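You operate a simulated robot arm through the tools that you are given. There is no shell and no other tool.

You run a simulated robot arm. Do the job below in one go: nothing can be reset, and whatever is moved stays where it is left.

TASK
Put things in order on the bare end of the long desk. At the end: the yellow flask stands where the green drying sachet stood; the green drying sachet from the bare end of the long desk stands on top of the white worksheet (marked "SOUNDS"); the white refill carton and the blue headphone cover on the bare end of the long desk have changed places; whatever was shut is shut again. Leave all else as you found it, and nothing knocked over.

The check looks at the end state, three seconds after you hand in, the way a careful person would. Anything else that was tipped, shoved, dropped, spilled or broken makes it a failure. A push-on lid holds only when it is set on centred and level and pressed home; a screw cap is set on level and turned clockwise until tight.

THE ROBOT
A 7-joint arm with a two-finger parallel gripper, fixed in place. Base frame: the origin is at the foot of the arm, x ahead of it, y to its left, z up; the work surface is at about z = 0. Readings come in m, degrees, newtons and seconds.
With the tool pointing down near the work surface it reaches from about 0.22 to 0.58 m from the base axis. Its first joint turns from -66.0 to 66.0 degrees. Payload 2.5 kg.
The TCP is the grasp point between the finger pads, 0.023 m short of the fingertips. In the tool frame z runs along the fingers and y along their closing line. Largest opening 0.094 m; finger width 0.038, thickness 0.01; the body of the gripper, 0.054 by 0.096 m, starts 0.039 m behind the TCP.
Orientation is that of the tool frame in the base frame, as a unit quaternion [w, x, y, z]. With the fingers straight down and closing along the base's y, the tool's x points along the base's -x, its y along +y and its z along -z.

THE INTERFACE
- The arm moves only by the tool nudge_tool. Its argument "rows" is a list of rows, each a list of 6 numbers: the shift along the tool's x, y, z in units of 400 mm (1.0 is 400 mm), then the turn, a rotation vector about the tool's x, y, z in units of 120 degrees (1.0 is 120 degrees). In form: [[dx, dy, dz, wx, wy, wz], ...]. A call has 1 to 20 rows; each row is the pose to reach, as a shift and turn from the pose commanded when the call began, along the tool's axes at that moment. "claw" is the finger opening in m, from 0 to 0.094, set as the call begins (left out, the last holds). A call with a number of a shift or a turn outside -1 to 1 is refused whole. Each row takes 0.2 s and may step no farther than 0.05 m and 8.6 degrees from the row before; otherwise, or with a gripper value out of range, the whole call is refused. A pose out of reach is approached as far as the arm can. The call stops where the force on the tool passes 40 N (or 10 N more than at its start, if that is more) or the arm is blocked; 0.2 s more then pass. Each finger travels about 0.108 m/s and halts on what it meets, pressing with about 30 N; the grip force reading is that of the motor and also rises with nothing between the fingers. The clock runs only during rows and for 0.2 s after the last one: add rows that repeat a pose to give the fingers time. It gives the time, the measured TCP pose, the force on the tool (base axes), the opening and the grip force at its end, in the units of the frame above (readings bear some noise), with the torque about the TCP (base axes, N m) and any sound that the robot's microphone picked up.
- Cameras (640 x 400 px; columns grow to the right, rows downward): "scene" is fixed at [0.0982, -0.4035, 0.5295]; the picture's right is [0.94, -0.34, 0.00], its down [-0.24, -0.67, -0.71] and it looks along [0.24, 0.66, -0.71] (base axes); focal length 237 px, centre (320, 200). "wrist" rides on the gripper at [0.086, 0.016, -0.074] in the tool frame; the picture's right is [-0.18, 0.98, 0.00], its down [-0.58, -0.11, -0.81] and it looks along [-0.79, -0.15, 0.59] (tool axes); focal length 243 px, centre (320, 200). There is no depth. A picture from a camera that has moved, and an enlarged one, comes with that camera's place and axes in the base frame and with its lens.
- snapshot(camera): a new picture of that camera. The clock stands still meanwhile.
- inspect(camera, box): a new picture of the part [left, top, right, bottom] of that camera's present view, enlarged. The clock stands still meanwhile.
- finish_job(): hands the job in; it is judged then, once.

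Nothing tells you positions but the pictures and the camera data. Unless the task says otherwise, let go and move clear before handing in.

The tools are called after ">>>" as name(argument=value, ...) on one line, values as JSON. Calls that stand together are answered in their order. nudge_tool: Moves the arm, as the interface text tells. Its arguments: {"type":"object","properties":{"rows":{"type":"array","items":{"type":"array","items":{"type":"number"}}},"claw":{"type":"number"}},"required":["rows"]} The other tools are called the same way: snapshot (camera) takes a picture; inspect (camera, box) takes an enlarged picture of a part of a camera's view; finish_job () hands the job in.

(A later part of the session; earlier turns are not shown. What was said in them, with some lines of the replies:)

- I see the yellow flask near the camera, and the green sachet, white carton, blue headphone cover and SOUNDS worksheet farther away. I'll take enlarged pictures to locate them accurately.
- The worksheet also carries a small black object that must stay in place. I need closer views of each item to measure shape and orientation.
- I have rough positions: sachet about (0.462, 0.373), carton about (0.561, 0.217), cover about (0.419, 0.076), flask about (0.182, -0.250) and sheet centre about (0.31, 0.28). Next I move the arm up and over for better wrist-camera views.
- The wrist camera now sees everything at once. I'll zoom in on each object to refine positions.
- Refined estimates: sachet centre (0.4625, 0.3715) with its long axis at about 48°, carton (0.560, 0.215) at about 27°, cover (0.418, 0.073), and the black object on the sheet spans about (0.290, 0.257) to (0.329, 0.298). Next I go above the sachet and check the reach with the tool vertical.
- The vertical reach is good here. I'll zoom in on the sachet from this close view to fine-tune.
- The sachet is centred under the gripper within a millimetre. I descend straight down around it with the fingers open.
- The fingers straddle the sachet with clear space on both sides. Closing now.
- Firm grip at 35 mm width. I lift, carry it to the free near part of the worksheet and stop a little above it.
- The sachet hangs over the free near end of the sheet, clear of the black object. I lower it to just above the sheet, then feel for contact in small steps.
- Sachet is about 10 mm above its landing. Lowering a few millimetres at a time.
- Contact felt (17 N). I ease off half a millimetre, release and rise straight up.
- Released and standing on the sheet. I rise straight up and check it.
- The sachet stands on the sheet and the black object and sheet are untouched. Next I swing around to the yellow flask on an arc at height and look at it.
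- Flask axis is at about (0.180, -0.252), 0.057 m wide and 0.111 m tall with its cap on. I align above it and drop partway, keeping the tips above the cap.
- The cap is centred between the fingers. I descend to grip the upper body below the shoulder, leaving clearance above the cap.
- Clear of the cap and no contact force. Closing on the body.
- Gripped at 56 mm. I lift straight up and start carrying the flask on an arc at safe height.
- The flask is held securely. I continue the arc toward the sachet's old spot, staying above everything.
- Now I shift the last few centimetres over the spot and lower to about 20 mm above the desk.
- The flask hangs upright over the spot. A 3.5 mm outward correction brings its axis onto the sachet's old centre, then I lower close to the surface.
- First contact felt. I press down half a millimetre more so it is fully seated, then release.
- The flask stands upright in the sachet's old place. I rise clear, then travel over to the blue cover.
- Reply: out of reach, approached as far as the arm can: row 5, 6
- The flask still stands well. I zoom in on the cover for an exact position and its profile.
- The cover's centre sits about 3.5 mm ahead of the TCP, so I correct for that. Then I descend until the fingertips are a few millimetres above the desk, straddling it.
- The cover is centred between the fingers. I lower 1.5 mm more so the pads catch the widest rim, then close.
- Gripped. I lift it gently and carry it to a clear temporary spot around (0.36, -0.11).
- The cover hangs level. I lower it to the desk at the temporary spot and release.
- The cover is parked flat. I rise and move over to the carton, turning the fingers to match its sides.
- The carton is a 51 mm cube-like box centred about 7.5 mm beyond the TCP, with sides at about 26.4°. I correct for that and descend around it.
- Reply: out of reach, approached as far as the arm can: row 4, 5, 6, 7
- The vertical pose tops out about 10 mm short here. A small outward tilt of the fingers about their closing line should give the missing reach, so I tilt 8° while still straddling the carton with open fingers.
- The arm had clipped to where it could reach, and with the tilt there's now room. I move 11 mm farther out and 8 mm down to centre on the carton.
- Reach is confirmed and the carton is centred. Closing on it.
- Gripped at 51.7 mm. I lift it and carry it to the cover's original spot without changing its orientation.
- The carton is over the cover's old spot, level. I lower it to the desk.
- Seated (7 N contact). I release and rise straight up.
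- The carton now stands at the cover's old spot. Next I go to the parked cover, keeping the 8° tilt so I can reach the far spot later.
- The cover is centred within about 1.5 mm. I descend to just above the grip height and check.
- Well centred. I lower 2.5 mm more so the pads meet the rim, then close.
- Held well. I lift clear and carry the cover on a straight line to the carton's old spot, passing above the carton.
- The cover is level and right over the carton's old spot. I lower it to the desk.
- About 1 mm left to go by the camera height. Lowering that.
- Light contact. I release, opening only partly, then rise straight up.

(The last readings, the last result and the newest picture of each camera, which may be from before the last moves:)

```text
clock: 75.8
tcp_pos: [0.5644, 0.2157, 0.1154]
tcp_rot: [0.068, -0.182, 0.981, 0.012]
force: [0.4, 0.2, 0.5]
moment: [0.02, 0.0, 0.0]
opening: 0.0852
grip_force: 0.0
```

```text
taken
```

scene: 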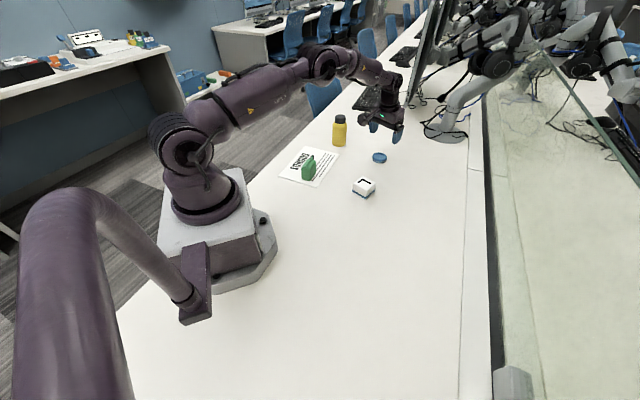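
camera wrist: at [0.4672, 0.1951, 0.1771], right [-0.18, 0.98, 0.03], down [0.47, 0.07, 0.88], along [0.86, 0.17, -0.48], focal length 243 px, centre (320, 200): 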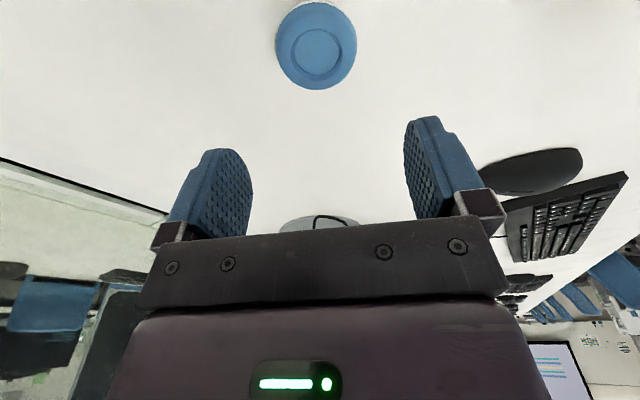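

The cover is in place. I retract to a neutral pose, undoing the tilt, to inspect the final layout.

>>> nudge_tool(rows=[[0.062, -0.0264, -0.0655, 0, 0.0083, 0], [0.1239, -0.0528, -0.131, 0, 0.0167, 0], [0.1859, -0.0792, -0.1965, 0, 0.025, 0], [0.2478, -0.1056, -0.2621, 0, 0.0333, 0], [0.3098, -0.132, -0.3276, 0, 0.0417, 0], [0.3717, -0.1584, -0.3931, 0, 0.05, 0], [0.4337, -0.1848, -0.4586, 0, 0.0583, 0], [0.4956, -0.2112, -0.5241, 0, 0.0667, 0], [0.4956, -0.2112, -0.5241, 0, 0.0667, 0]])

>>> snapshot(camera="scene")

>>> inspect(camera="scene", box=[362, 140, 398, 170])

>>> inspect(camera="scene", box=[346, 170, 382, 204])

>>> inspect(camera="scene", box=[272, 100, 368, 192])

>>> snapshot(camera="wrist")

```text
clock: 77.8
tcp_pos: [0.3829, 0.0547, 0.2955]
tcp_rot: [0.0, -0.184, 0.983, 0.0]
force: [0.1, 0.5, 0.3]
moment: [-0.05, 0.02, -0.01]
opening: 0.0853
grip_force: 0.0
```

```text
taken
```

scene: 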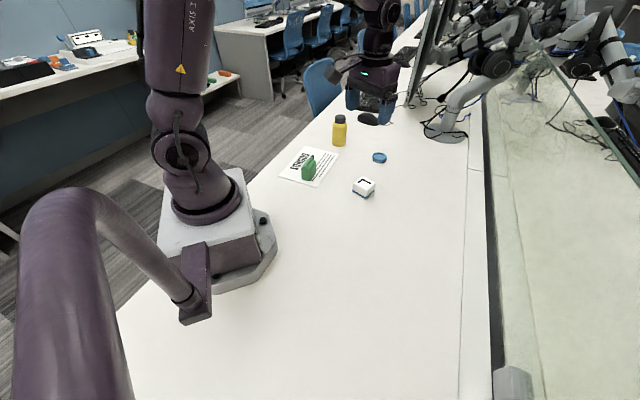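

```text
13.33 times, centred on (380, 155) of scene
camera zoom: at [0.0982, -0.4035, 0.5295], right [0.94, -0.34, 0.0], down [-0.24, -0.67, -0.71], along [0.24, 0.66, -0.71], focal length 3160 px, centre (-480, 800)
```

zoom: 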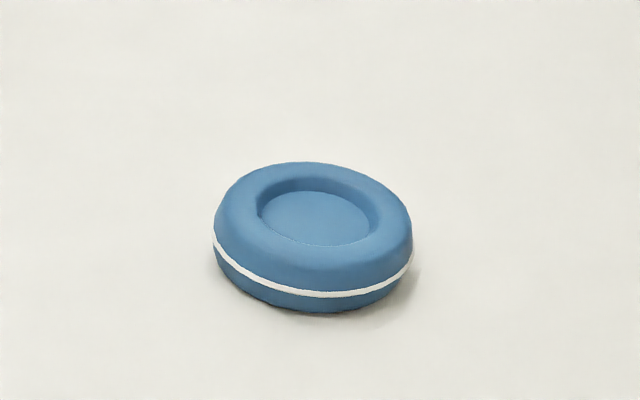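

```text
11.76 times, centred on (364, 187) of scene
camera zoom: at [0.0982, -0.4035, 0.5295], right [0.94, -0.34, 0.0], down [-0.24, -0.67, -0.71], along [0.24, 0.66, -0.71], focal length 2788 px, centre (-198, 353)
```

zoom: 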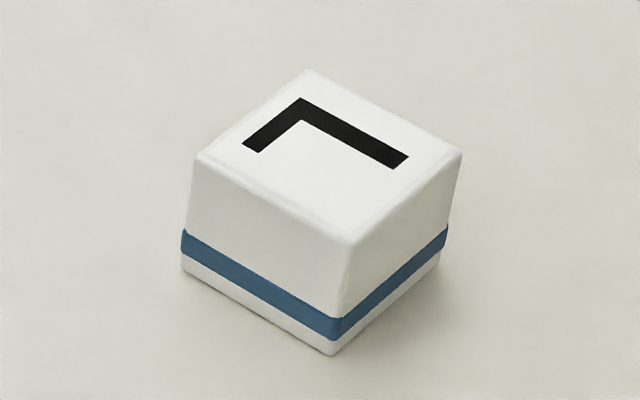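

```text
4.35 times, centred on (320, 146) of scene
camera zoom: at [0.0982, -0.4035, 0.5295], right [0.94, -0.34, 0.0], down [-0.24, -0.67, -0.71], along [0.24, 0.66, -0.71], focal length 1030 px, centre (320, 435)
```

zoom: 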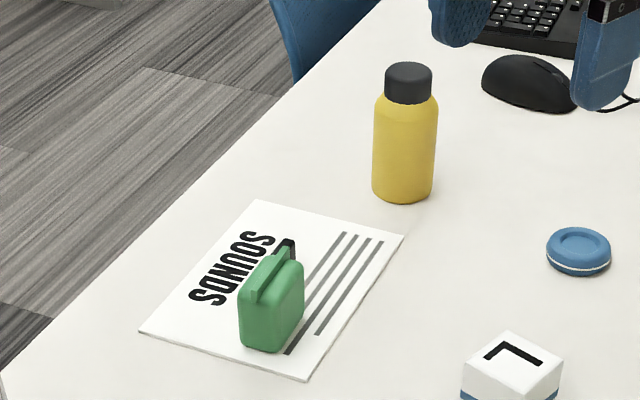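

```text
taken
camera wrist: at [0.2952, 0.038, 0.3703], right [-0.18, 0.98, 0.0], down [0.58, 0.11, 0.81], along [0.79, 0.15, -0.59], focal length 243 px, centre (320, 200)
```

wrist: 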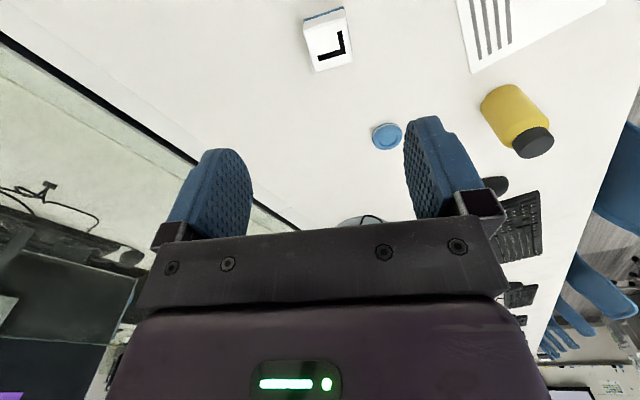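

Everything checks out:
- **Flask:** it stands capped and upright on the sachet's old spot.
- **Sachet:** it stands on the worksheet, with the black object undisturbed.
- **Carton and cover:** they have swapped places, each within about 3 mm.

The arm is clear and the gripper is empty, so I'm handing in.

>>> finish_job()

```text
The job is handed in.
```

The job is handed in, and in the last pictures everything was in place with nothing knocked over.

- **Yellow flask:** it stands upright where the green sachet stood, about 2 mm off by my estimate. The cap was never touched and is still on.
- **Green sachet:** it stands on the near part of the "SOUNDS" worksheet. The sheet and the small black object on it were not disturbed.
- **White carton and blue cover:** they have swapped places, each within about 3 mm of the other's old centre. The carton kept its original orientation.

At the far spot the gripper could not reach pointing straight down. I tilted it 8° to grip both the carton and the cover, and both still ended up flat on the desk. The arm finished with the gripper empty and well above everything.
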